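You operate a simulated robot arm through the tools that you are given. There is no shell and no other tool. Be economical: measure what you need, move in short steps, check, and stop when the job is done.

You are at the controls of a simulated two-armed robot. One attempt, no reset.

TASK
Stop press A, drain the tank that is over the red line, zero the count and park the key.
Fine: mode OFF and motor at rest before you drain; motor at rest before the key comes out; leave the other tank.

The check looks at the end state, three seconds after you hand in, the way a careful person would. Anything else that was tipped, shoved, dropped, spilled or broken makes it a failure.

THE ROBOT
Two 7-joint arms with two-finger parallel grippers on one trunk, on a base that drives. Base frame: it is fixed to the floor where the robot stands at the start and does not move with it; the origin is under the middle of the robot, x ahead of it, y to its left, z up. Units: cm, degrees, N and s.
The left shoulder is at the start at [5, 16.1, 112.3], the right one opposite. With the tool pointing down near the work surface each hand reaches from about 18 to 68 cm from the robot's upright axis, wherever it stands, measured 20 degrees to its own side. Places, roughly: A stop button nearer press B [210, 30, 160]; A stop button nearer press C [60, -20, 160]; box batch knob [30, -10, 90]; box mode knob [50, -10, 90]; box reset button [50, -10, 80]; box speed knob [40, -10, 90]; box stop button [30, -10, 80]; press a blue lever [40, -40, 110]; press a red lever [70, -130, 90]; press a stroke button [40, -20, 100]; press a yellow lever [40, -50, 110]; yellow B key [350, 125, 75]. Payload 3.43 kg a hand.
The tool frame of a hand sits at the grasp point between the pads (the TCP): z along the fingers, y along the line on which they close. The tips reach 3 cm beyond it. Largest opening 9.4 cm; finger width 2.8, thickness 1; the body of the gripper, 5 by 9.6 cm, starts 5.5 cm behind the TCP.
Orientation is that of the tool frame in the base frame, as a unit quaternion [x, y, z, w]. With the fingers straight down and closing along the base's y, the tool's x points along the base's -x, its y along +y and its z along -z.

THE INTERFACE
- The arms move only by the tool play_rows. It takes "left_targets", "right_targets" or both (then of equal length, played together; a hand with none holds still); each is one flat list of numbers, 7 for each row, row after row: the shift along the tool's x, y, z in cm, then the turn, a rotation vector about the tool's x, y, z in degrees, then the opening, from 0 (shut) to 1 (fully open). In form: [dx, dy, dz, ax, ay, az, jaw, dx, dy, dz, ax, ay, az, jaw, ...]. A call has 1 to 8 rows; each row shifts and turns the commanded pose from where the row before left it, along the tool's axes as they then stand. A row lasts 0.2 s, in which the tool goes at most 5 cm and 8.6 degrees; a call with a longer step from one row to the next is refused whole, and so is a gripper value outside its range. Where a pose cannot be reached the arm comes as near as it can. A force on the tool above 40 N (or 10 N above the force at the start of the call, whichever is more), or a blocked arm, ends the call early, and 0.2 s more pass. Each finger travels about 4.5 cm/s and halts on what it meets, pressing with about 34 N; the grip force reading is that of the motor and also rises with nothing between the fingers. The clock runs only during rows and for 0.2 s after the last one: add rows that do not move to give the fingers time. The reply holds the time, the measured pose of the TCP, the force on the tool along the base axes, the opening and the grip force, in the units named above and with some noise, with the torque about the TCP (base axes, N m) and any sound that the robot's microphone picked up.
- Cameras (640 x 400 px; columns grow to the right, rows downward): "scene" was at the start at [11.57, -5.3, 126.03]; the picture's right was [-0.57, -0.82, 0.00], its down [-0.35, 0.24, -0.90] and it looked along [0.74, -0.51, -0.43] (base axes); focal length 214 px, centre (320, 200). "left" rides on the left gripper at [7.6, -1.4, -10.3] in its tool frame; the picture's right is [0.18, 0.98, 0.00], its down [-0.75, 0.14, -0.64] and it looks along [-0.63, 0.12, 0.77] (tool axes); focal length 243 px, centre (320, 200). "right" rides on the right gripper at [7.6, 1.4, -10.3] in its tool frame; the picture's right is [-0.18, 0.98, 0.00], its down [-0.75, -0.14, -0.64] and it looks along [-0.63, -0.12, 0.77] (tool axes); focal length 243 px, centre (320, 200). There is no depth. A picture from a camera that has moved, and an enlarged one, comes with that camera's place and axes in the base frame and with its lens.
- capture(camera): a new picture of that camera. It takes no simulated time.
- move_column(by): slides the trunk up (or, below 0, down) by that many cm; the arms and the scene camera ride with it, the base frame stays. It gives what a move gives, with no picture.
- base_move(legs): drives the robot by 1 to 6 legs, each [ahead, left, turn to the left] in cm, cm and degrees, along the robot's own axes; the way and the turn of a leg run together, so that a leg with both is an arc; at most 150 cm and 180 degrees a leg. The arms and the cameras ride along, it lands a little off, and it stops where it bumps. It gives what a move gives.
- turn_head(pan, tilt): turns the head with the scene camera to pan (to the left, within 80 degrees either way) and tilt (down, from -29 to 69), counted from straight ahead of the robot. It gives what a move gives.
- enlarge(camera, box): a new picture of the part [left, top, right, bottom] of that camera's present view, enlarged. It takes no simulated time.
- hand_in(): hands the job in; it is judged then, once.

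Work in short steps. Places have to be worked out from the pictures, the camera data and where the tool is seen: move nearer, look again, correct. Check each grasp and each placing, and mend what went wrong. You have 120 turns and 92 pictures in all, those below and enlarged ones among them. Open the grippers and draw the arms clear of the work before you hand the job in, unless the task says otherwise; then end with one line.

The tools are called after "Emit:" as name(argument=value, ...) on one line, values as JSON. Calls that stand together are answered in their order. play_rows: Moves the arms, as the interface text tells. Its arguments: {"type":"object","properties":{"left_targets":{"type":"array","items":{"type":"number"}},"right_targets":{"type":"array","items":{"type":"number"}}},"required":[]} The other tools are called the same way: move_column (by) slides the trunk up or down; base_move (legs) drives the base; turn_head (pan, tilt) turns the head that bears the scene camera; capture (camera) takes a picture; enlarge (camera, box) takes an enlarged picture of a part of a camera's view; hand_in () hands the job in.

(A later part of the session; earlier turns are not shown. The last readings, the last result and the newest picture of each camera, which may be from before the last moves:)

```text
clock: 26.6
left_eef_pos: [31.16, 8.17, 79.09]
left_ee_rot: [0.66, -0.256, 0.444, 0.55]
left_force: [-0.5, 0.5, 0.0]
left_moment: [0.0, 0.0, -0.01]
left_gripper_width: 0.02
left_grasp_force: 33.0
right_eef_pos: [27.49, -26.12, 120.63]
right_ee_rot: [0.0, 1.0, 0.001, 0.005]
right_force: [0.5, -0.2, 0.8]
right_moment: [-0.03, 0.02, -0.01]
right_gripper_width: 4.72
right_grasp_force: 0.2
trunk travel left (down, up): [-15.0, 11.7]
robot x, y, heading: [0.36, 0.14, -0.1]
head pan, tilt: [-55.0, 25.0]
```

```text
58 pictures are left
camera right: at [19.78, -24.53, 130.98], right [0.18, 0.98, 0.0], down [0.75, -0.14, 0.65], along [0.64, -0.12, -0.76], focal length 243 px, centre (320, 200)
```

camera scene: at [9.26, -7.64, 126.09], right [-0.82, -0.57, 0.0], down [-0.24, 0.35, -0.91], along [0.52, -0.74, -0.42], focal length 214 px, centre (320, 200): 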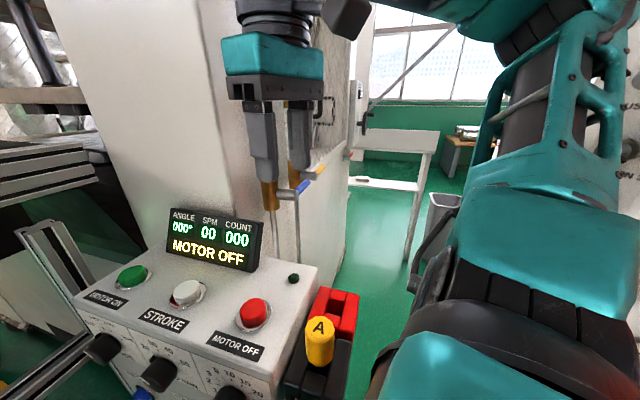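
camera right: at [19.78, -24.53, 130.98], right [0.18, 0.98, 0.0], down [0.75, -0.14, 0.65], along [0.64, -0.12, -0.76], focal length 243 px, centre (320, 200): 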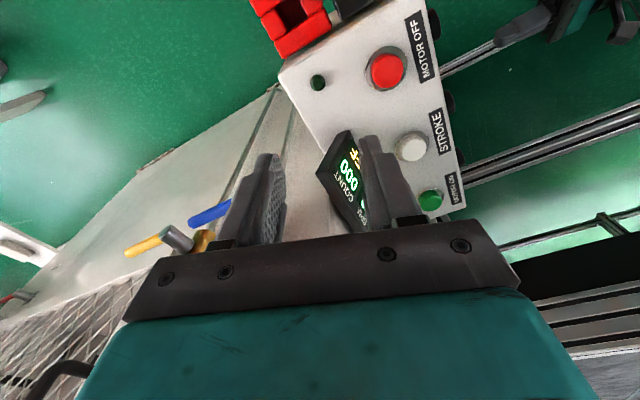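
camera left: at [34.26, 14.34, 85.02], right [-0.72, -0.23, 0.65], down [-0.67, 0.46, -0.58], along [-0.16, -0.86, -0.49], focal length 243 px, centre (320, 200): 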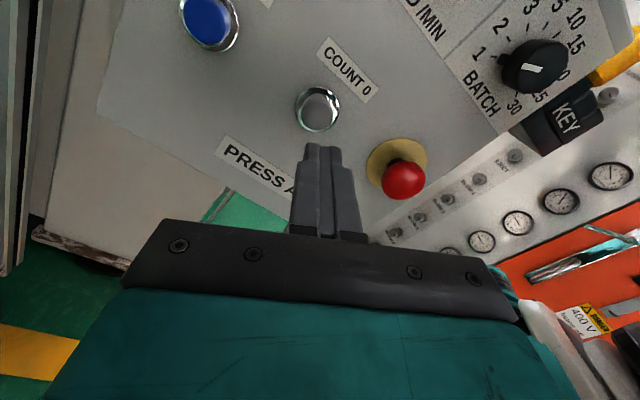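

Yellow lever: pivot ≈ (40.2, -49, 110.6), tip ≈ (41.6, -55.2, 110.6), lying horizontally along the wall; blue tip ≈ (39.3, -45.2, 108.3). I carry the right hand over to y ≈ -56, still clear of the wall.

Emit:
play_rows(right_targets=[0.5, -3.8, 0, 0, 0, 0, 0.2, 0.5, -3.8, 0, 0, 0, 0, 0, 0.5, -3.8, 0, 0, 0, 0, 0, 0, -3.8, 0, 0, 0, 0, 0, 0, -3.8, 0, 0, 0, 0, 0, 0, -3.8, 0, 0, 0, 0, 0, 0, -3.8, 0, 0, 0, 0, 0, 0, -3.8, 0, 0, 0, 0, 0])

Emit:
play_rows(right_targets=[0, 0, 0, 0, -8.5, 0, 0, 0, 0, 0, 0, -8.5, 0, 0, 0, 0, 0, 0, -8.5, 0, 0, 0, 0, 0, 0, -8.5, 0, 0, 0, 0, 0, 0, -8.5, 0, 0, 0, 0, 0, 0, -8.5, 0, 0, 0, 0, 0, 0, -8.5, 0, 0])

Emit:
capture(camera="right")

```text
clock: 28.4
left_eef_pos: [31.06, 8.25, 78.93]
left_ee_rot: [0.66, -0.255, 0.443, 0.55]
left_force: [0.5, 0.0, 0.2]
left_moment: [-0.04, -0.02, -0.02]
left_gripper_width: 0.0
left_grasp_force: 33.3
right_eef_pos: [26.03, -56.66, 120.81]
right_ee_rot: [0.0, 1.0, 0.0, 0.005]
right_force: [-1.0, 0.6, -0.5]
right_moment: [0.03, 0.0, 0.0]
right_gripper_width: 0.0
right_grasp_force: 32.9
trunk travel left (down, up): [-15.0, 11.7]
robot x, y, heading: [0.34, 0.32, 0.1]
head pan, tilt: [-55.0, 25.0]
```

```text
clock: 30.0
left_eef_pos: [31.17, 8.24, 78.91]
left_ee_rot: [0.66, -0.255, 0.442, 0.551]
left_force: [-0.7, 0.4, -0.1]
left_moment: [0.02, 0.02, 0.0]
left_gripper_width: 0.01
left_grasp_force: 33.5
right_eef_pos: [25.88, -56.53, 120.73]
right_ee_rot: [-0.001, 0.865, 0.001, 0.501]
right_force: [-0.1, 0.3, 0.0]
right_moment: [-0.03, 0.03, 0.02]
right_gripper_width: 0.0
right_grasp_force: 33.1
trunk travel left (down, up): [-15.0, 11.7]
robot x, y, heading: [-0.1, -0.0, 0.1]
head pan, tilt: [-55.0, 25.0]
```

```text
57 pictures are left
camera right: at [13.23, -54.97, 119.29], right [0.09, 0.98, 0.16], down [-0.18, -0.14, 0.97], along [0.98, -0.12, 0.17], focal length 243 px, centre (320, 200)
```

right: 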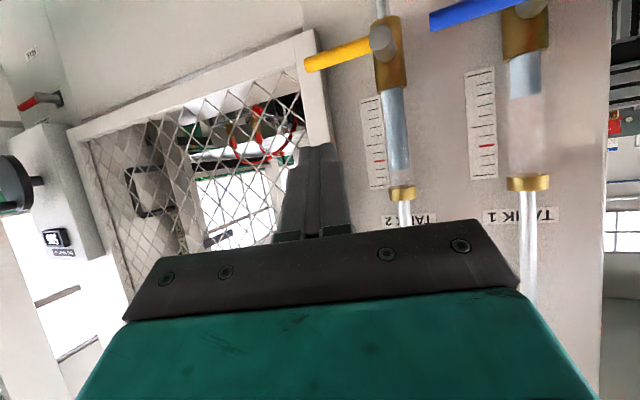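

Tank 2 clearly is above its red mark, tank 1 below. I level the hand to point at the wall, yaw it square, then move to just above and in front of the yellow lever.

Emit:
play_rows(right_targets=[0, 0, 0, 0, -7.6, 0, 0, 0, 0, 0, 0, -7.6, 0, 0, 0, 0, 0, 0, -7.6, 0, 0, 0, 0, 0, 0, -7.6, 0, 0, 0, 0, 0, -5.9, 0, 0, 0, 0, 0, 0, -5.9, 0, 0, 0, 0, 0, 0, -5.9, 0, 0, 0])

Emit:
play_rows(right_targets=[2, -0.5, 2, 0, 0, 0, 0, 2, -0.5, 2, 0, 0, 0, 0, 1.7, -0.1, 2.4, 0, 0, 0, 0])

Emit:
capture(camera="right")

Emit:
capture(camera="scene")

```text
clock: 31.6
left_eef_pos: [31.02, 8.24, 78.98]
left_ee_rot: [0.66, -0.255, 0.443, 0.55]
left_force: [0.5, 0.6, 0.3]
left_moment: [0.01, -0.04, -0.03]
left_gripper_width: 0.02
left_grasp_force: 32.9
right_eef_pos: [25.83, -56.42, 120.7]
right_ee_rot: [-0.109, 0.696, 0.108, 0.701]
right_force: [0.4, 0.1, 0.7]
right_moment: [0.03, 0.03, 0.0]
right_gripper_width: 0.0
right_grasp_force: 32.4
trunk travel left (down, up): [-15.0, 11.7]
robot x, y, heading: [0.16, 0.35, -0.2]
head pan, tilt: [-55.0, 25.0]
```

```text
clock: 32.4
left_eef_pos: [31.11, 8.29, 78.93]
left_ee_rot: [0.66, -0.255, 0.444, 0.55]
left_force: [-0.9, 0.2, 0.1]
left_moment: [-0.03, 0.0, 0.03]
left_gripper_width: 0.01
left_grasp_force: 32.8
right_eef_pos: [32.41, -55.5, 114.99]
right_ee_rot: [-0.11, 0.696, 0.109, 0.701]
right_force: [-0.1, 1.1, -0.2]
right_moment: [-0.01, -0.01, -0.01]
right_gripper_width: 0.01
right_grasp_force: 32.5
trunk travel left (down, up): [-15.0, 11.7]
robot x, y, heading: [0.38, 0.09, -0.1]
head pan, tilt: [-55.0, 25.0]
```

```text
56 pictures are left
camera right: at [22.27, -57.23, 107.48], right [-0.3, 0.94, 0.18], down [-0.57, -0.33, 0.75], along [0.76, 0.12, 0.64], focal length 243 px, centre (320, 200)
```

right: 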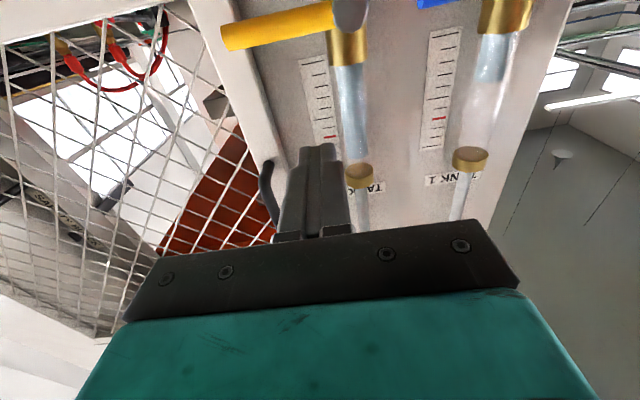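

```text
55 pictures are left
camera scene: at [9.26, -7.65, 126.09], right [-0.82, -0.57, 0.0], down [-0.24, 0.35, -0.91], along [0.52, -0.74, -0.42], focal length 214 px, centre (320, 200)
```

scene: 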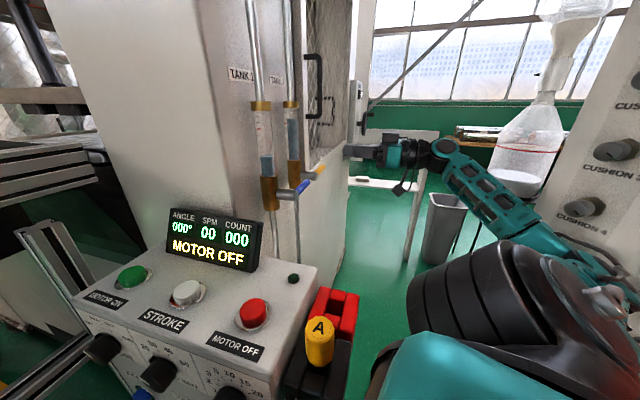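

Refined with this view: the lever joint is near (41.3, -50.3, 109), tip near (43.1, -57.6, 109). I advance over the lever at current height.

Emit:
play_rows(right_targets=[0, -1, 2, 0, 0, 0, 0, 0, -1, 2, 0, 0, 0, 0, 0, 0, 2, 0, 0, 0, 0, 0, 0, 2, 0, 0, 0, 0])

Emit:
enlarge(camera="scene", box=[220, 40, 400, 260])

Emit:
capture(camera="right")

```text
clock: 33.4
left_eef_pos: [31.13, 8.3, 78.95]
left_ee_rot: [0.66, -0.256, 0.443, 0.551]
left_force: [0.5, 0.2, 0.2]
left_moment: [0.02, -0.01, -0.01]
left_gripper_width: 0.0
left_grasp_force: 32.8
right_eef_pos: [40.66, -55.01, 115.25]
right_ee_rot: [-0.109, 0.695, 0.108, 0.702]
right_force: [-0.5, 0.4, 0.7]
right_moment: [0.0, -0.02, -0.01]
right_gripper_width: 0.0
right_grasp_force: 32.7
trunk travel left (down, up): [-15.0, 11.7]
robot x, y, heading: [0.25, -0.13, 0.1]
head pan, tilt: [-55.0, 25.0]
```

```text
1.82 times, centred on (310, 150) of scene
camera zoom: at [9.26, -7.65, 126.09], right [-0.82, -0.57, 0.0], down [-0.24, 0.35, -0.91], along [0.52, -0.74, -0.42], focal length 390 px, centre (338, 291)
```

zoom: 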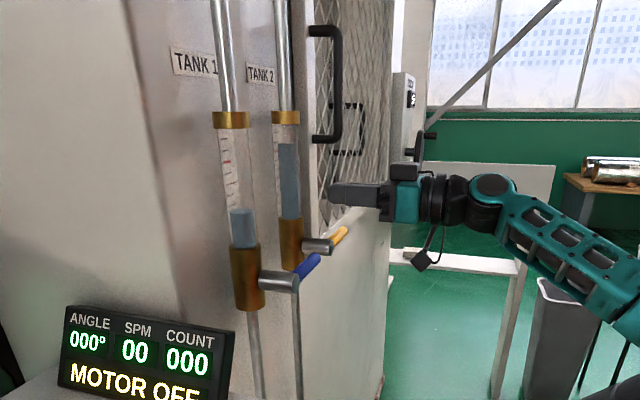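

```text
53 pictures are left
camera right: at [30.5, -56.68, 107.55], right [-0.3, 0.94, 0.18], down [-0.57, -0.33, 0.75], along [0.76, 0.12, 0.64], focal length 243 px, centre (320, 200)
```

right: 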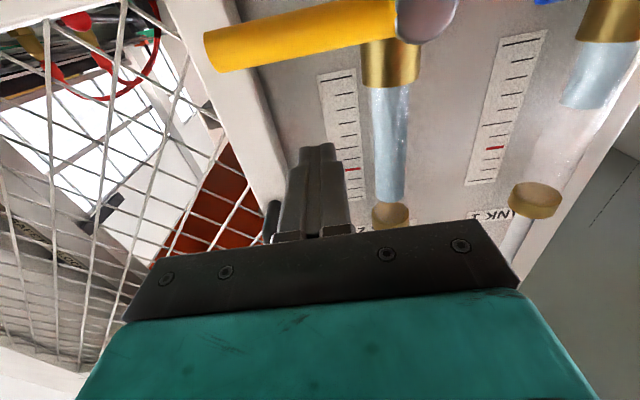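

The finger is above the lever at about 4 cm from the pivot. I press down gradually.

Emit:
play_rows(right_targets=[2, 0, 0, 0, 0, 0, 0, 1.5, 0, 0, 0, 0, 0, 0, 1, 0, 0, 0, 0, 0, 0, 1, 0, 0, 0, 0, 0, 0, 1, 0, 0, 0, 0, 0, 0])

Emit:
enlarge(camera="scene", box=[220, 40, 400, 260])

```text
clock: 34.6
left_eef_pos: [31.04, 8.24, 78.95]
left_ee_rot: [0.66, -0.255, 0.443, 0.55]
left_force: [0.4, 0.0, 0.5]
left_moment: [-0.01, -0.04, 0.0]
left_gripper_width: 0.0
left_grasp_force: 33.4
right_eef_pos: [40.48, -55.08, 108.6]
right_ee_rot: [-0.111, 0.696, 0.11, 0.7]
right_force: [1.4, 0.5, 3.5]
right_moment: [0.09, -0.08, -0.03]
right_gripper_width: 0.01
right_grasp_force: 33.1
trunk travel left (down, up): [-15.0, 11.7]
robot x, y, heading: [-0.26, -0.04, 0.3]
head pan, tilt: [-55.0, 25.0]
```

```text
1.82 times, centred on (310, 150) of scene
camera zoom: at [9.24, -7.61, 126.1], right [-0.82, -0.57, 0.0], down [-0.24, 0.35, -0.91], along [0.52, -0.74, -0.42], focal length 390 px, centre (338, 291)
```

zoom: 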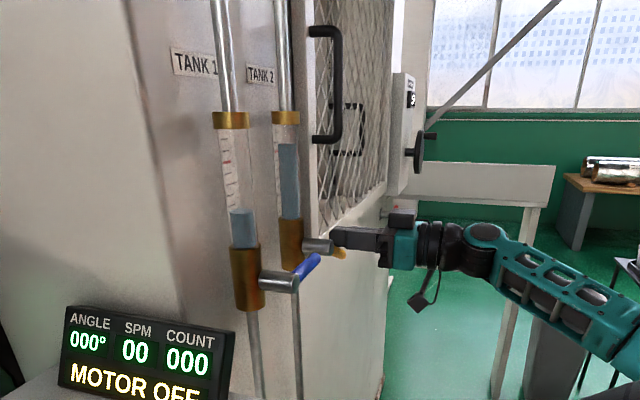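

The lever moves down easily. I continue down and then sweep in toward the pivot line.

Emit:
play_rows(right_targets=[1, 0, 0, 0, 0, 0, 0, 1, 0, 0, 0, 0, 0, 0, 1, 0, 0, 0, 0, 0, 0, 1, 0.3, 0, 0, 0, 0, 0, 0, 0.7, 0, 0, 0, 0, 0, 0, 0.7, 0, 0, 0, 0, 0])

Emit:
enlarge(camera="scene", box=[220, 40, 400, 260])

Emit:
capture(camera="right")

```text
clock: 36.0
left_eef_pos: [31.09, 8.14, 78.92]
left_ee_rot: [0.66, -0.256, 0.443, 0.55]
left_force: [-0.6, -1.0, -1.3]
left_moment: [0.02, 0.0, 0.01]
left_gripper_width: 0.0
left_grasp_force: 33.0
right_eef_pos: [40.08, -53.77, 104.48]
right_ee_rot: [-0.107, 0.698, 0.108, 0.7]
right_force: [0.5, -7.7, -3.5]
right_moment: [-0.14, 0.03, -0.12]
right_gripper_width: 0.01
right_grasp_force: 33.3
trunk travel left (down, up): [-15.0, 11.7]
robot x, y, heading: [0.15, -0.07, -0.2]
head pan, tilt: [-55.0, 25.0]
```

```text
1.82 times, centred on (310, 150) of scene
camera zoom: at [9.3, -7.78, 126.07], right [-0.82, -0.57, 0.0], down [-0.24, 0.35, -0.91], along [0.52, -0.74, -0.42], focal length 390 px, centre (338, 291)
```

zoom: 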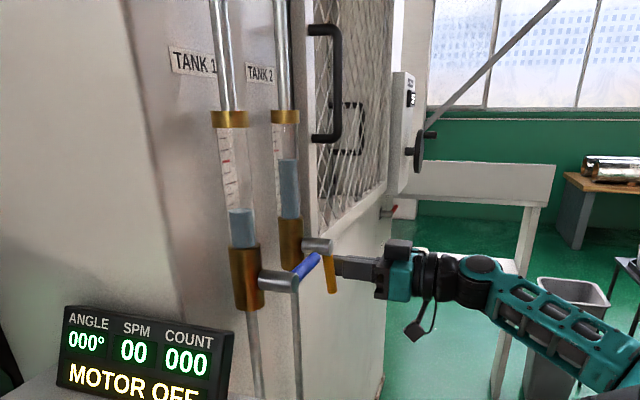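

```text
50 pictures are left
camera right: at [29.94, -55.26, 96.87], right [-0.3, 0.94, 0.18], down [-0.57, -0.33, 0.75], along [0.76, 0.12, 0.63], focal length 243 px, centre (320, 200)
```

right: 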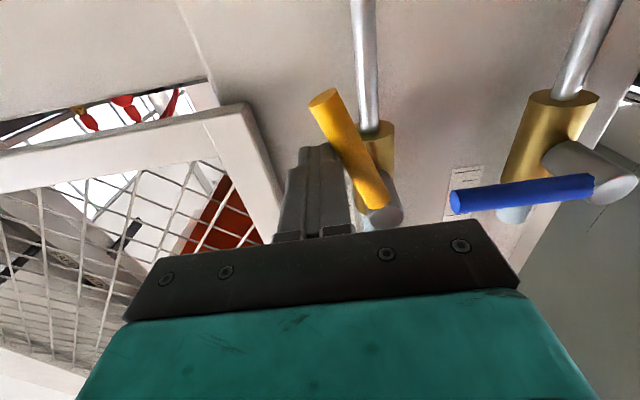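

Tank 2's level is falling. I nudge the lever a bit more to fully open and wait with still rows.

Emit:
play_rows(right_targets=[0, 0.5, 0, 0, 0, 0, 0, 0, 0.5, 0, 0, 0, 0, 0, 0, 0, 0, 0, 0, 0, 0, 0, 0, 0, 0, 0, 0, 0, 0, 0, 0, 0, 0, 0, 0, 0, 0, 0, 0, 0, 0, 0, 0, 0, 0, 0, 0, 0, 0, 0, 0, 0, 0, 0, 0, 0])

Emit:
enlarge(camera="scene", box=[220, 40, 400, 260])

```text
clock: 37.8
left_eef_pos: [31.14, 8.12, 79.07]
left_ee_rot: [0.66, -0.256, 0.442, 0.55]
left_force: [0.0, 0.6, -0.2]
left_moment: [-0.02, 0.04, 0.02]
left_gripper_width: 0.0
left_grasp_force: 33.4
right_eef_pos: [39.79, -52.72, 104.62]
right_ee_rot: [-0.108, 0.697, 0.109, 0.701]
right_force: [3.1, -12.8, -5.2]
right_moment: [-0.2, 0.04, -0.24]
right_gripper_width: 0.0
right_grasp_force: 33.6
trunk travel left (down, up): [-15.0, 11.7]
robot x, y, heading: [0.06, -0.06, -0.1]
head pan, tilt: [-55.0, 25.0]
```

```text
1.82 times, centred on (310, 150) of scene
camera zoom: at [9.33, -7.86, 126.07], right [-0.82, -0.57, 0.0], down [-0.24, 0.35, -0.91], along [0.52, -0.74, -0.42], focal length 390 px, centre (338, 291)
```

zoom: 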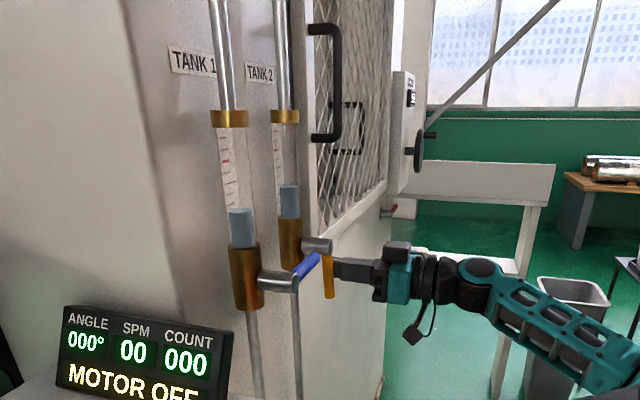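

It drains well. I hold a couple of seconds more, easing the pressure.

Emit:
play_rows(right_targets=[0, -0.3, 0, 0, 0, 0, 0, 0, 0, 0, 0, 0, 0, 0, 0, 0, 0, 0, 0, 0, 0, 0, 0, 0, 0, 0, 0, 0, 0, 0, 0, 0, 0, 0, 0, 0, 0, 0, 0, 0, 0, 0, 0, 0, 0, 0, 0, 0, 0, 0, 0, 0, 0, 0, 0, 0])

Emit:
enlarge(camera="scene", box=[220, 40, 400, 260])

```text
clock: 39.6
left_eef_pos: [31.05, 8.36, 78.97]
left_ee_rot: [0.66, -0.255, 0.443, 0.55]
left_force: [0.0, -1.2, 0.1]
left_moment: [0.0, -0.02, -0.03]
left_gripper_width: 0.02
left_grasp_force: 33.0
right_eef_pos: [39.94, -52.75, 104.61]
right_ee_rot: [-0.109, 0.696, 0.108, 0.701]
right_force: [3.8, -5.9, 1.6]
right_moment: [-0.04, -0.1, -0.13]
right_gripper_width: 0.0
right_grasp_force: 32.9
trunk travel left (down, up): [-15.0, 11.7]
robot x, y, heading: [-0.24, -0.08, -0.0]
head pan, tilt: [-55.0, 25.0]
```

```text
1.82 times, centred on (310, 150) of scene
camera zoom: at [9.3, -7.7, 126.09], right [-0.82, -0.57, 0.0], down [-0.24, 0.35, -0.91], along [0.52, -0.74, -0.42], focal length 390 px, centre (338, 291)
```

zoom: 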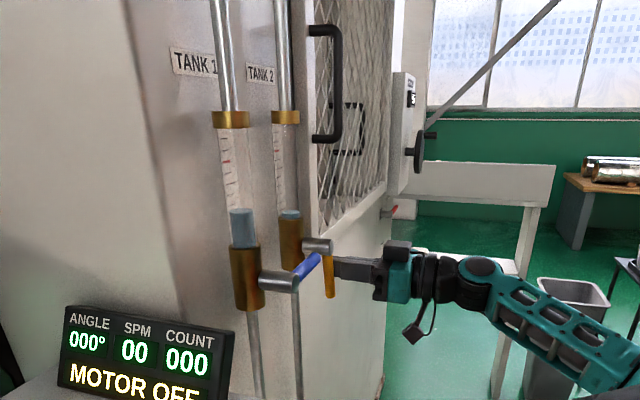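

Tank 2 is practically empty, tank 1 unchanged. I retract the right hand from the lever and raise it.

Emit:
play_rows(right_targets=[0, -1, 0, 0, 0, 0, 0, 0, 0, -3, 0, 0, 0, 0, 0, 0, -4, 0, 0, 0, 0, 0, 0, -4, 0, 0, 0, 0, -4, 0, -3, 0, 0, 0, 0, -4, 0, 0, 0, 0, 0, 0, -4, 0, 0, 0, 0, 0, 0, -4, 0, 0, 0, 0, 0, 0])

Emit:
play_rows(right_targets=[0, 0, 0, 0, 8.5, 0, 0, 0, 0, 0, 0, 8.5, 0, 0, 0, 0, 0, 0, 8.5, 0, 0, 0, 0, 0, 0, 8.5, 0, 0, 0, 0, 0, 0, 8.5, 0, 0.3, 0, 0, 0, 0, 8.5, 0, 0.5, 0, 0, 0, 0, 8.5, 0, 0.5, 0, 0, 0, 0, 8.5, 0, 0.5])

Emit:
play_rows(right_targets=[0, 0, 0, 0, 8, 0, 0.5, 0, 0, 0, 0, 8, 0, 0.5, 0, 0, 0, 0, 6.3, 0, 0.5])

Emit:
capture(camera="right")

Emit:
capture(camera="scene")

```text
clock: 41.4
left_eef_pos: [31.19, 8.28, 78.97]
left_ee_rot: [0.66, -0.256, 0.443, 0.55]
left_force: [0.2, 0.0, -0.3]
left_moment: [0.03, -0.02, 0.02]
left_gripper_width: 0.01
left_grasp_force: 32.8
right_eef_pos: [26.44, -57.81, 120.7]
right_ee_rot: [-0.109, 0.697, 0.109, 0.7]
right_force: [0.4, 0.4, 0.1]
right_moment: [0.0, 0.0, 0.02]
right_gripper_width: 0.0
right_grasp_force: 32.5
trunk travel left (down, up): [-15.0, 11.7]
robot x, y, heading: [0.01, 0.11, -0.1]
head pan, tilt: [-55.0, 25.0]
```

```text
clock: 43.2
left_eef_pos: [31.13, 8.19, 78.96]
left_ee_rot: [0.66, -0.255, 0.443, 0.551]
left_force: [-0.5, -0.1, 0.3]
left_moment: [-0.02, 0.0, -0.02]
left_gripper_width: 0.0
left_grasp_force: 32.9
right_eef_pos: [26.67, -57.86, 120.53]
right_ee_rot: [-0.152, 0.97, 0.029, 0.19]
right_force: [-0.2, 0.2, -0.8]
right_moment: [0.01, -0.02, 0.0]
right_gripper_width: 4.72
right_grasp_force: 0.1
trunk travel left (down, up): [-15.0, 11.7]
robot x, y, heading: [-0.21, 0.21, -0.1]
head pan, tilt: [-55.0, 25.0]
```

```text
clock: 44.0
left_eef_pos: [31.14, 8.27, 78.92]
left_ee_rot: [0.66, -0.256, 0.444, 0.55]
left_force: [0.1, 0.3, 0.7]
left_moment: [0.01, -0.01, 0.01]
left_gripper_width: 0.01
left_grasp_force: 32.6
right_eef_pos: [26.83, -57.99, 120.66]
right_ee_rot: [-0.155, 0.988, -0.001, 0.0]
right_force: [-0.4, -0.4, 0.6]
right_moment: [0.0, 0.0, 0.04]
right_gripper_width: 4.69
right_grasp_force: 0.0
trunk travel left (down, up): [-15.0, 11.7]
robot x, y, heading: [-0.29, -0.0, -0.2]
head pan, tilt: [-55.0, 25.0]
```

```text
47 pictures are left
camera right: at [19.12, -58.78, 130.9], right [-0.12, 0.99, 0.0], down [0.76, 0.1, 0.64], along [0.64, 0.08, -0.77], focal length 243 px, centre (320, 200)
```

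right: 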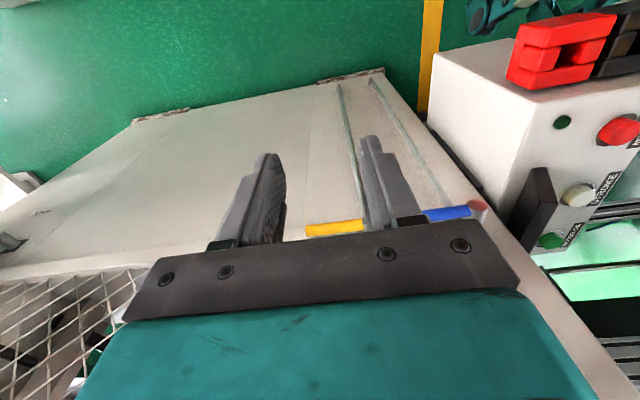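

```text
46 pictures are left
camera scene: at [9.27, -7.63, 126.09], right [-0.82, -0.57, 0.0], down [-0.24, 0.35, -0.91], along [0.52, -0.74, -0.42], focal length 214 px, centre (320, 200)
```

scene: 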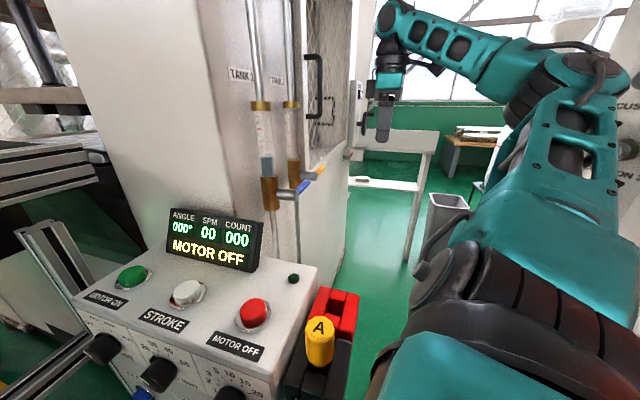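

The yellow lever sprang back to closed by itself. I check tank 2's level.

Emit:
enlarge(camera="scene", box=[225, 50, 345, 220])

```text
2.35 times, centred on (285, 135) of scene
camera zoom: at [9.27, -7.63, 126.09], right [-0.82, -0.57, 0.0], down [-0.24, 0.35, -0.91], along [0.52, -0.74, -0.42], focal length 505 px, centre (402, 353)
```

zoom: 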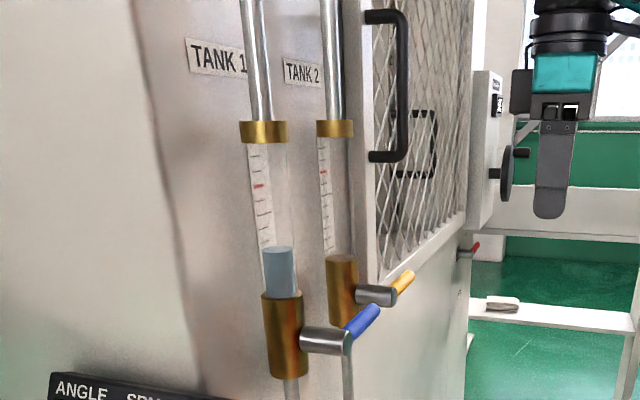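

Tank 2 is empty, tank 1 untouched. The key at about (18, -20, 104) is very close to the robot, so I back the base 12 cm to get working room.

Emit:
base_move(legs=[[-12, 0, 0]])

Emit:
turn_head(pan=-35, tilt=35)

Emit:
capture(camera="scene")

```text
clock: 45.3
left_eef_pos: [19.2, 8.1, 79.05]
left_ee_rot: [0.66, -0.256, 0.444, 0.549]
left_force: [-0.5, 0.6, -0.1]
left_moment: [0.01, 0.0, 0.02]
left_gripper_width: 0.0
left_grasp_force: 32.6
right_eef_pos: [14.81, -57.9, 120.47]
right_ee_rot: [-0.153, 0.988, -0.001, 0.0]
right_force: [-0.3, 0.0, -0.2]
right_moment: [0.01, 0.01, 0.01]
right_gripper_width: 4.69
right_grasp_force: 0.1
trunk travel left (down, up): [-15.0, 11.7]
robot x, y, heading: [-11.89, 0.42, -0.0]
head pan, tilt: [-55.0, 25.0]
```

```text
clock: 46.1
left_eef_pos: [19.08, 8.28, 79.03]
left_ee_rot: [0.66, -0.255, 0.444, 0.55]
left_force: [-0.6, -0.5, -0.7]
left_moment: [0.03, 0.04, -0.02]
left_gripper_width: 0.0
left_grasp_force: 33.2
right_eef_pos: [14.73, -57.95, 120.51]
right_ee_rot: [-0.153, 0.988, -0.002, 0.0]
right_force: [0.6, 0.7, -0.8]
right_moment: [-0.01, -0.02, -0.01]
right_gripper_width: 4.7
right_grasp_force: 0.0
trunk travel left (down, up): [-15.0, 11.7]
robot x, y, heading: [-12.2, -0.01, 0.0]
head pan, tilt: [-35.0, 35.0]
```

```text
44 pictures are left
camera scene: at [-0.8, -5.16, 124.52], right [-0.57, -0.82, 0.0], down [-0.47, 0.33, -0.82], along [0.67, -0.47, -0.57], focal length 214 px, centre (320, 200)
```

scene: 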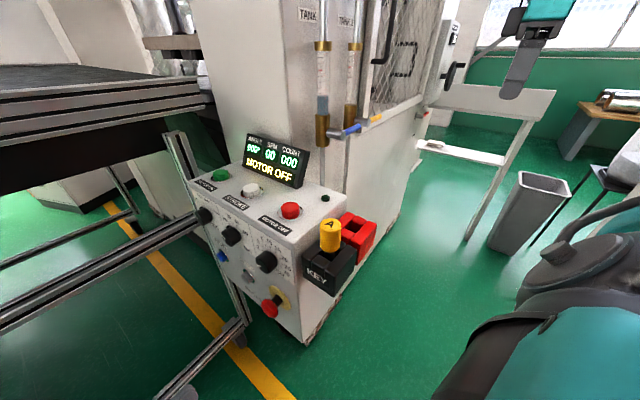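

There's good room now. I bring the right hand (fingers down, aligned with the box) above the key.

Emit:
play_rows(right_targets=[-1.76, 4.1, 0, 0, 0, 0, 0.5, -1.76, 4.1, 0, 0, 0, 0, 0.5, -1.76, 4.1, 0, 0, 0, 0, 0.5, -1.76, 4.1, 0, 0, 0, 0, 0.5, -1.76, 4.1, 0, 0, 0, 0, 0.5, -1.76, 4.1, 0, 0, 0, 0, 0.5, -1.76, 4.1, 0, 0, 0, 0, 0.5, -1.76, 4.1, 0, 0, 0, 0, 0.5])

Emit:
capture(camera="right")

Emit:
enlarge(camera="scene", box=[260, 150, 400, 300])

```text
clock: 47.9
left_eef_pos: [19.13, 8.29, 79.01]
left_ee_rot: [0.66, -0.255, 0.443, 0.55]
left_force: [0.0, 0.5, -1.0]
left_moment: [-0.01, 0.02, 0.0]
left_gripper_width: 0.01
left_grasp_force: 32.7
right_eef_pos: [18.01, -22.22, 120.65]
right_ee_rot: [-0.153, 0.988, 0.0, 0.0]
right_force: [0.5, 0.5, 0.0]
right_moment: [0.02, -0.01, 0.02]
right_gripper_width: 4.69
right_grasp_force: 0.1
trunk travel left (down, up): [-15.0, 11.7]
robot x, y, heading: [-12.05, -0.12, 0.3]
head pan, tilt: [-35.0, 35.0]
```

```text
43 pictures are left
camera right: at [10.41, -23.09, 131.06], right [-0.12, 0.99, 0.0], down [0.76, 0.1, 0.64], along [0.64, 0.08, -0.77], focal length 243 px, centre (320, 200)
```

right: 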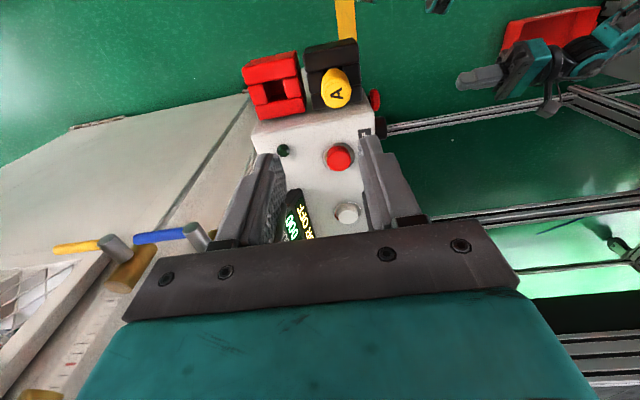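

```text
2.67 times, centred on (330, 225) of scene
camera zoom: at [-0.77, -5.09, 124.52], right [-0.57, -0.82, 0.0], down [-0.47, 0.33, -0.82], along [0.67, -0.47, -0.57], focal length 572 px, centre (293, 133)
```

zoom: 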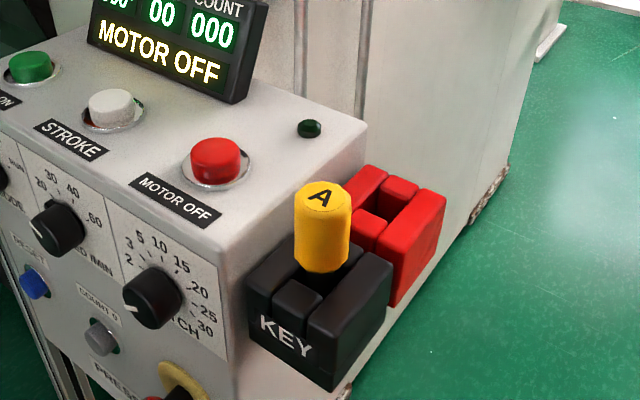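

Key top is at (18.2, -20.25, 103.8), cylinder ~2.9 cm. I align over it and go partway down, then check.

Emit:
play_rows(right_targets=[-0.4, 0.9, 1, 0, 0, 0, 0.6, -0.38, 0.92, 3, 0, 0, 0, 0.6, 0, 0, 3, 0, 0, 0, 0.6, 0, 0, 3, 0, 0, 0, 0.6])

Emit:
capture(camera="right")

Emit:
enlarge(camera="scene", box=[260, 150, 400, 300])

```text
clock: 48.9
left_eef_pos: [19.17, 8.21, 79.01]
left_ee_rot: [0.66, -0.255, 0.443, 0.55]
left_force: [0.0, 0.1, 0.0]
left_moment: [-0.01, -0.01, 0.01]
left_gripper_width: 0.02
left_grasp_force: 33.5
right_eef_pos: [18.54, -20.59, 110.45]
right_ee_rot: [-0.154, 0.988, 0.0, 0.001]
right_force: [-0.8, -0.1, -0.4]
right_moment: [-0.02, 0.0, -0.02]
right_gripper_width: 5.66
right_grasp_force: 0.1
trunk travel left (down, up): [-15.0, 11.7]
robot x, y, heading: [-11.89, -0.18, 0.1]
head pan, tilt: [-35.0, 35.0]
```

```text
41 pictures are left
camera right: at [10.82, -21.35, 120.93], right [-0.12, 0.99, 0.0], down [0.76, 0.1, 0.64], along [0.64, 0.08, -0.77], focal length 243 px, centre (320, 200)
```

right: 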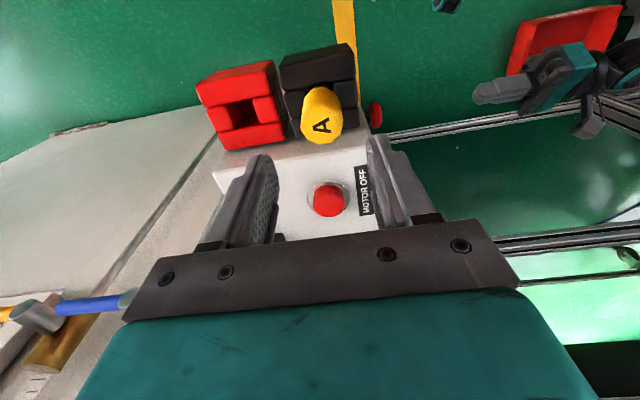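

```text
2.67 times, centred on (330, 225) of scene
camera zoom: at [-0.78, -5.16, 124.52], right [-0.57, -0.82, 0.0], down [-0.47, 0.33, -0.82], along [0.67, -0.47, -0.57], focal length 572 px, centre (293, 133)
```

zoom: 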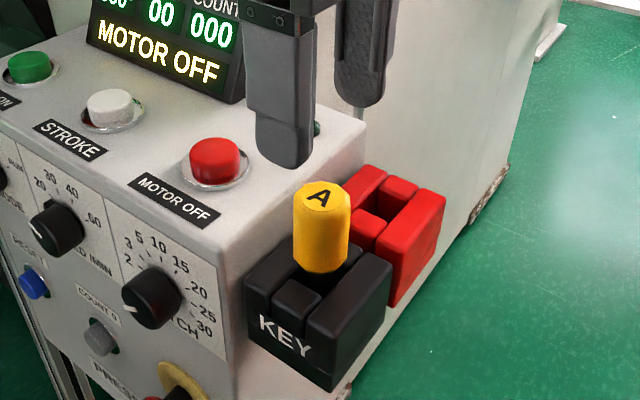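

Slight correction and descend to straddle the key, then close.

Emit:
play_rows(right_targets=[0.36, 0.25, 3, 0, 0, 0, 0.6, 0, 0, 3, 0, 0, 0, 0.6, 0, 0, 1.5, 0, 0, 0, 0.6, 0, 0, 0.5, 0, 0, 0, 0.6])

Emit:
capture(camera="right")

Emit:
enlarge(camera="scene", box=[260, 150, 400, 300])

```text
clock: 49.9
left_eef_pos: [19.17, 8.19, 79.03]
left_ee_rot: [0.66, -0.256, 0.443, 0.551]
left_force: [-0.8, 0.0, -1.5]
left_moment: [0.0, 0.01, 0.0]
left_gripper_width: 0.0
left_grasp_force: 32.6
right_eef_pos: [18.09, -20.25, 102.38]
right_ee_rot: [-0.154, 0.988, 0.0, 0.001]
right_force: [0.3, 0.8, -0.3]
right_moment: [0.0, 0.03, 0.01]
right_gripper_width: 5.65
right_grasp_force: 0.1
trunk travel left (down, up): [-15.0, 11.7]
robot x, y, heading: [-12.03, 0.38, 0.0]
head pan, tilt: [-35.0, 35.0]
```

```text
39 pictures are left
camera right: at [10.39, -21.17, 112.81], right [-0.12, 0.99, 0.0], down [0.76, 0.1, 0.64], along [0.64, 0.08, -0.77], focal length 243 px, centre (320, 200)
```

right: 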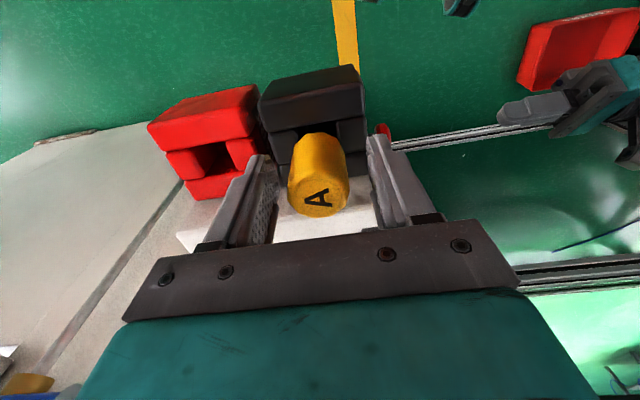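

```text
2.67 times, centred on (330, 225) of scene
camera zoom: at [-0.79, -5.15, 124.52], right [-0.57, -0.82, 0.0], down [-0.47, 0.33, -0.82], along [0.67, -0.47, -0.57], focal length 572 px, centre (293, 133)
```

zoom: 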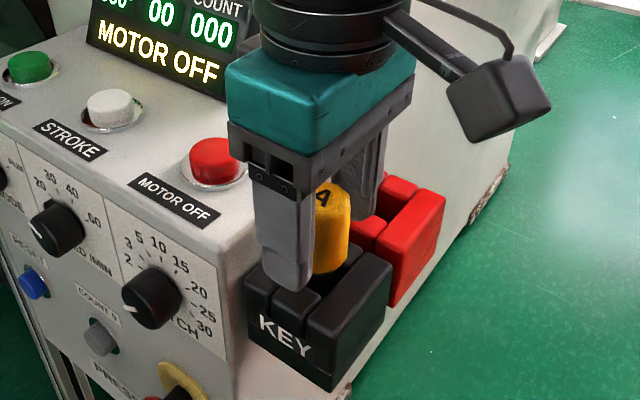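

The key is between the pads, tips just above the block. I close.

Emit:
play_rows(right_targets=[0, 0, 0, 0, 0, 0, 0.3, 0, 0, 0, 0, 0, 0, 0.15, 0, 0, 0, 0, 0, 0, 0, 0, 0, 0, 0, 0, 0, 0])

Emit:
enlarge(camera="scene", box=[230, 130, 400, 300])

```text
clock: 50.9
left_eef_pos: [19.2, 8.22, 79.04]
left_ee_rot: [0.66, -0.256, 0.443, 0.55]
left_force: [-0.2, 0.7, -0.6]
left_moment: [-0.03, -0.02, 0.01]
left_gripper_width: 0.0
left_grasp_force: 33.0
right_eef_pos: [18.1, -20.33, 102.48]
right_ee_rot: [-0.154, 0.988, -0.001, 0.0]
right_force: [1.3, -0.7, -1.0]
right_moment: [-0.01, 0.02, 0.02]
right_gripper_width: 3.26
right_grasp_force: 34.1
trunk travel left (down, up): [-15.0, 11.7]
robot x, y, heading: [-12.07, 0.14, 0.0]
head pan, tilt: [-35.0, 35.0]
```

```text
2.35 times, centred on (315, 215) of scene
camera zoom: at [-0.79, -5.15, 124.52], right [-0.57, -0.82, 0.0], down [-0.47, 0.33, -0.82], along [0.67, -0.47, -0.57], focal length 505 px, centre (332, 165)
```

zoom: 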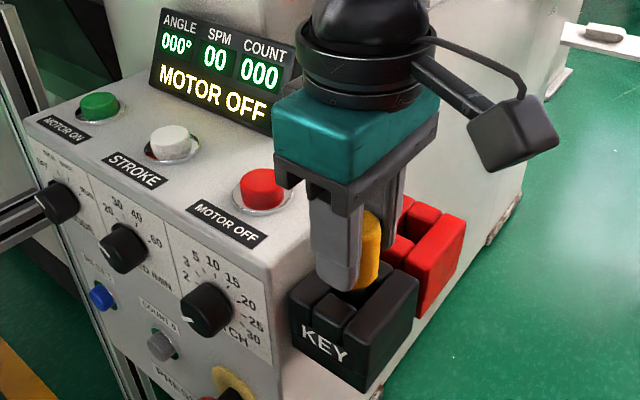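

Key gripped at 3.26 cm with no side force, motor at 00. I lift straight up in small steps.

Emit:
play_rows(right_targets=[0, 0, -0.5, 0, 0, 0, 0, 0, 0, -1, 0, 0, 0, 0, 0, 0, -1, 0, 0, 0, 0, 0, 0, -1, 0, 0, 0, 0, 0, 0, -1, 0, 0, 0, 0, 0, 0, -1, 0, 0, 0, 0])

Emit:
capture(camera="right")

Emit:
enlarge(camera="scene", box=[230, 130, 400, 300])

```text
clock: 52.3
left_eef_pos: [19.03, 8.22, 78.98]
left_ee_rot: [0.66, -0.256, 0.443, 0.55]
left_force: [0.2, -0.2, 0.6]
left_moment: [0.0, 0.02, -0.03]
left_gripper_width: 0.0
left_grasp_force: 32.9
right_eef_pos: [17.99, -20.45, 107.97]
right_ee_rot: [-0.154, 0.988, 0.0, -0.001]
right_force: [0.0, -0.6, 0.1]
right_moment: [0.04, -0.02, -0.03]
right_gripper_width: 3.28
right_grasp_force: 34.0
trunk travel left (down, up): [-15.0, 11.7]
robot x, y, heading: [-12.02, -0.28, 0.1]
head pan, tilt: [-35.0, 35.0]
```

```text
36 pictures are left
camera right: at [10.27, -21.27, 118.33], right [-0.12, 0.99, 0.0], down [0.76, 0.1, 0.64], along [0.64, 0.08, -0.77], focal length 243 px, centre (320, 200)
```

right: 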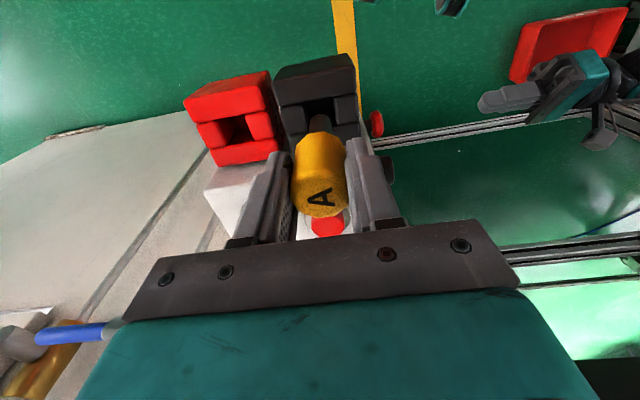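

```text
2.35 times, centred on (315, 215) of scene
camera zoom: at [-0.79, -5.15, 124.52], right [-0.57, -0.82, 0.0], down [-0.47, 0.33, -0.82], along [0.67, -0.47, -0.57], focal length 505 px, centre (332, 165)
```

zoom: 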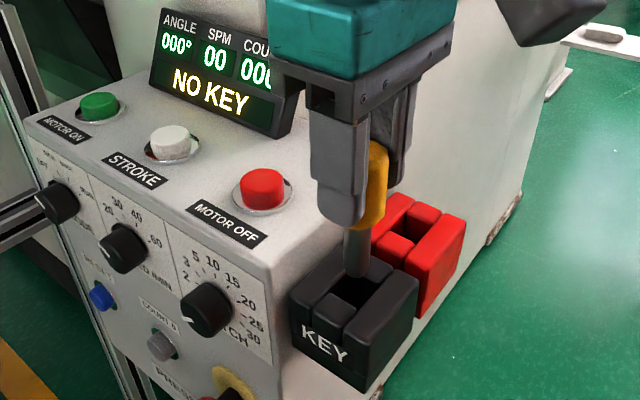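

"NO KEY" shows; the key has a round pin still near the socket. I raise it further and shift 7.1 cm toward the red holder.

Emit:
play_rows(right_targets=[0, 0, -1.5, 0, 0, 0, 0, 0, 0, -1.5, 0, 0, 0, 0, 0, 0, -1, 0, 0, 0, 0, 0, -1.8, 0, 0, 0, 0, 0, 0, -1.8, 0, 0, 0, 0, 0, 0, -1.8, 0, 0, 0, 0, 0, 0, -1.7, 0, 0, 0, 0, 0])

Emit:
capture(camera="right")

Emit:
enlarge(camera="scene", box=[260, 130, 430, 300])

```text
clock: 53.9
left_eef_pos: [19.12, 8.22, 79.02]
left_ee_rot: [0.659, -0.255, 0.443, 0.551]
left_force: [0.2, -0.3, 0.4]
left_moment: [0.03, 0.02, 0.0]
left_gripper_width: 0.0
left_grasp_force: 33.7
right_eef_pos: [20.24, -27.21, 111.91]
right_ee_rot: [-0.154, 0.988, -0.001, 0.001]
right_force: [-0.5, -0.5, -0.7]
right_moment: [0.04, 0.02, 0.05]
right_gripper_width: 3.27
right_grasp_force: 34.7
trunk travel left (down, up): [-15.0, 11.7]
robot x, y, heading: [-12.0, 0.31, -0.1]
head pan, tilt: [-35.0, 35.0]
```

```text
34 pictures are left
camera right: at [12.53, -28.0, 122.23], right [-0.12, 0.99, 0.0], down [0.76, 0.1, 0.64], along [0.64, 0.08, -0.77], focal length 243 px, centre (320, 200)
```

right: 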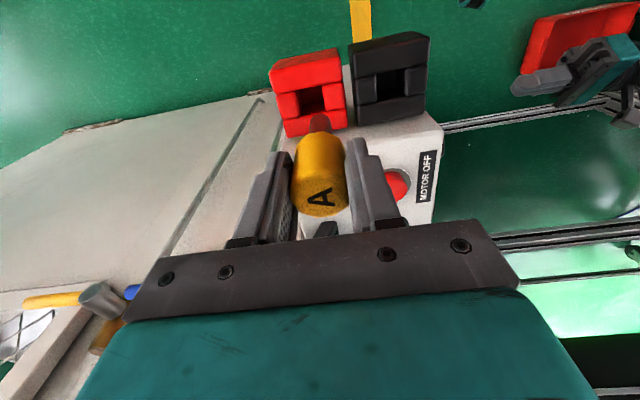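

```text
2.35 times, centred on (345, 215) of scene
camera zoom: at [-0.79, -5.17, 124.52], right [-0.57, -0.82, 0.0], down [-0.47, 0.33, -0.82], along [0.67, -0.47, -0.57], focal length 505 px, centre (261, 165)
```

zoom: 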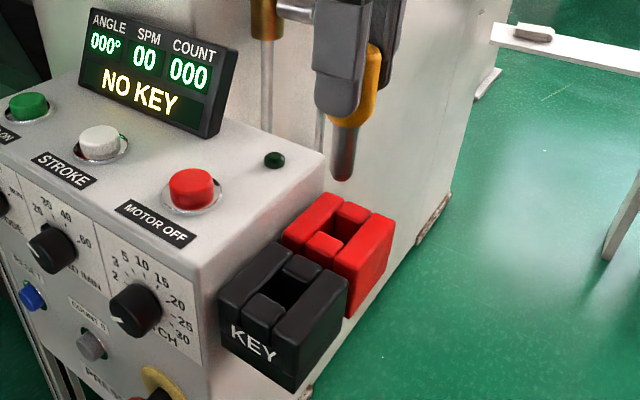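

Both holders are now visible; pin tip is ~9.3 cm below the TCP. I lower to just above the block height seen when the key left the black socket, to compare images directly.

Emit:
play_rows(right_targets=[0, -0.3, 1.5, 0, 0, 0, 0, 0, 0, 1.5, 0, 0, 0, 0, 0, 0, 0.7, 0, 0, 0, 0])

Emit:
capture(camera="right")

Emit:
enlarge(camera="scene", box=[300, 170, 400, 270])

```text
clock: 54.7
left_eef_pos: [19.04, 8.35, 79.01]
left_ee_rot: [0.66, -0.256, 0.443, 0.55]
left_force: [-0.1, 0.0, 0.0]
left_moment: [0.01, 0.02, 0.0]
left_gripper_width: 0.02
left_grasp_force: 33.2
right_eef_pos: [20.28, -27.48, 108.16]
right_ee_rot: [-0.154, 0.988, -0.001, 0.001]
right_force: [0.3, -0.7, -1.2]
right_moment: [0.02, 0.02, 0.0]
right_gripper_width: 3.29
right_grasp_force: 33.8
trunk travel left (down, up): [-15.0, 11.7]
robot x, y, heading: [-12.25, 0.27, -0.1]
head pan, tilt: [-35.0, 35.0]
```

```text
32 pictures are left
camera right: at [12.6, -28.33, 118.51], right [-0.12, 0.99, 0.0], down [0.76, 0.1, 0.64], along [0.64, 0.08, -0.77], focal length 243 px, centre (320, 200)
```

right: 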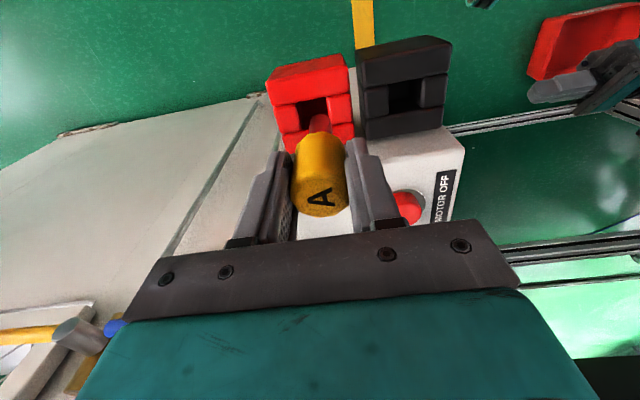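

```text
4.00 times, centred on (350, 220) of scene
camera zoom: at [-0.79, -5.16, 124.52], right [-0.57, -0.82, 0.0], down [-0.47, 0.33, -0.82], along [0.67, -0.47, -0.57], focal length 858 px, centre (200, 120)
```

zoom: 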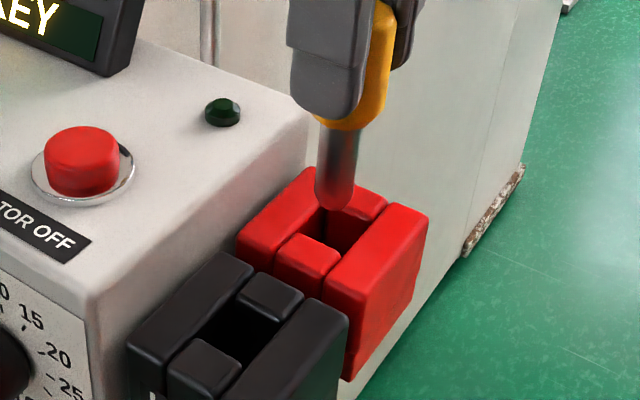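

Relative to the image over the black socket, the red socket sits ~6 px left, i.e. ~0.5 cm more toward -n. I correct and lower slowly.

Emit:
play_rows(right_targets=[0, -0.5, 0, 0, 0, 0, 0, 0, 0, 0.7, 0, 0, 0, 0, 0, 0, 0.6, 0, 0, 0, 0, 0, 0, 0.5, 0, 0, 0, 0])

Emit:
enlarge(camera="right", box=[230, 30, 430, 180])

Emit:
enlarge(camera="scene", box=[300, 170, 400, 270])

```text
clock: 55.7
left_eef_pos: [19.16, 8.23, 78.94]
left_ee_rot: [0.66, -0.255, 0.442, 0.551]
left_force: [0.6, 1.0, 0.6]
left_moment: [0.03, 0.02, -0.02]
left_gripper_width: 0.0
left_grasp_force: 33.1
right_eef_pos: [20.42, -27.97, 106.45]
right_ee_rot: [-0.154, 0.988, -0.001, 0.001]
right_force: [0.2, -0.8, -1.2]
right_moment: [-0.02, 0.02, -0.02]
right_gripper_width: 3.28
right_grasp_force: 33.8
trunk travel left (down, up): [-15.0, 11.7]
robot x, y, heading: [-11.84, -0.01, -0.3]
head pan, tilt: [-35.0, 35.0]
```

```text
2.67 times, centred on (330, 105) of right
camera zoom: at [12.68, -28.75, 116.79], right [-0.12, 0.99, 0.0], down [0.76, 0.1, 0.64], along [0.64, 0.08, -0.77], focal length 647 px, centre (293, 453)
```

zoom: 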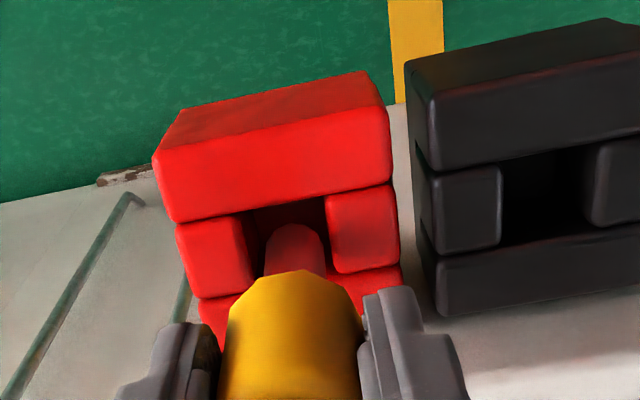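

```text
4.00 times, centred on (350, 220) of scene
camera zoom: at [-0.79, -5.16, 124.52], right [-0.57, -0.82, 0.0], down [-0.47, 0.33, -0.82], along [0.67, -0.47, -0.57], focal length 858 px, centre (200, 120)
```

zoom: 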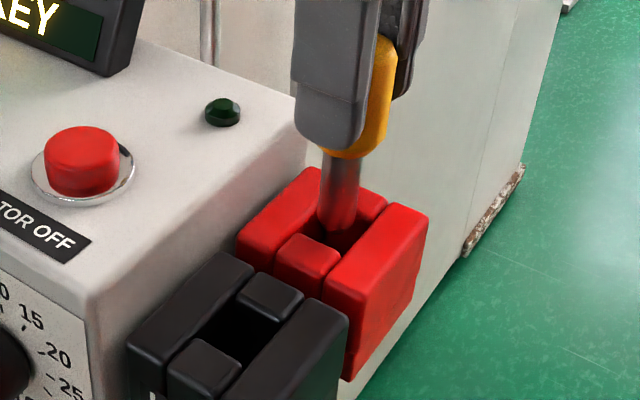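

The pin is in the hole's opening, centred in both views. I continue lowering with small steps, watching force.

Emit:
play_rows(right_targets=[0, 0, 0.6, 0, 0, 0, 0, 0, 0, 0.6, 0, 0, 0, 0, 0, 0, 0.6, 0, 0, 0, 0])

Emit:
enlarge(camera="scene", box=[300, 170, 400, 270])

```text
clock: 56.5
left_eef_pos: [19.07, 8.28, 78.99]
left_ee_rot: [0.66, -0.256, 0.443, 0.551]
left_force: [-0.5, -0.3, 0.8]
left_moment: [0.0, 0.01, 0.01]
left_gripper_width: 0.0
left_grasp_force: 32.7
right_eef_pos: [20.41, -27.82, 104.55]
right_ee_rot: [-0.154, 0.988, -0.001, 0.0]
right_force: [0.1, -0.2, -0.8]
right_moment: [0.0, 0.02, 0.01]
right_gripper_width: 3.29
right_grasp_force: 34.1
trunk travel left (down, up): [-15.0, 11.7]
robot x, y, heading: [-11.75, -0.23, 0.1]
head pan, tilt: [-35.0, 35.0]
```

```text
4.00 times, centred on (350, 220) of scene
camera zoom: at [-0.79, -5.16, 124.52], right [-0.57, -0.82, 0.0], down [-0.47, 0.33, -0.82], along [0.67, -0.47, -0.57], focal length 858 px, centre (200, 120)
```

zoom: 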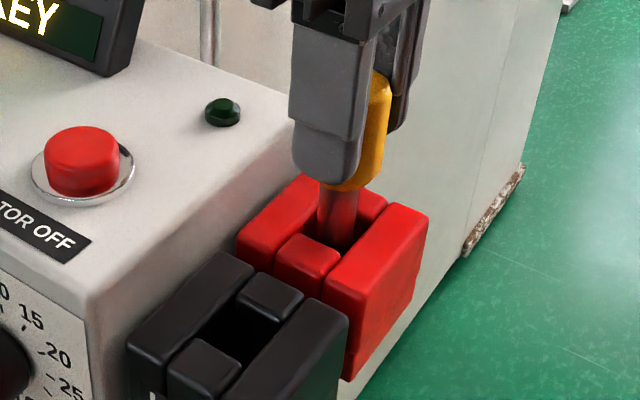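

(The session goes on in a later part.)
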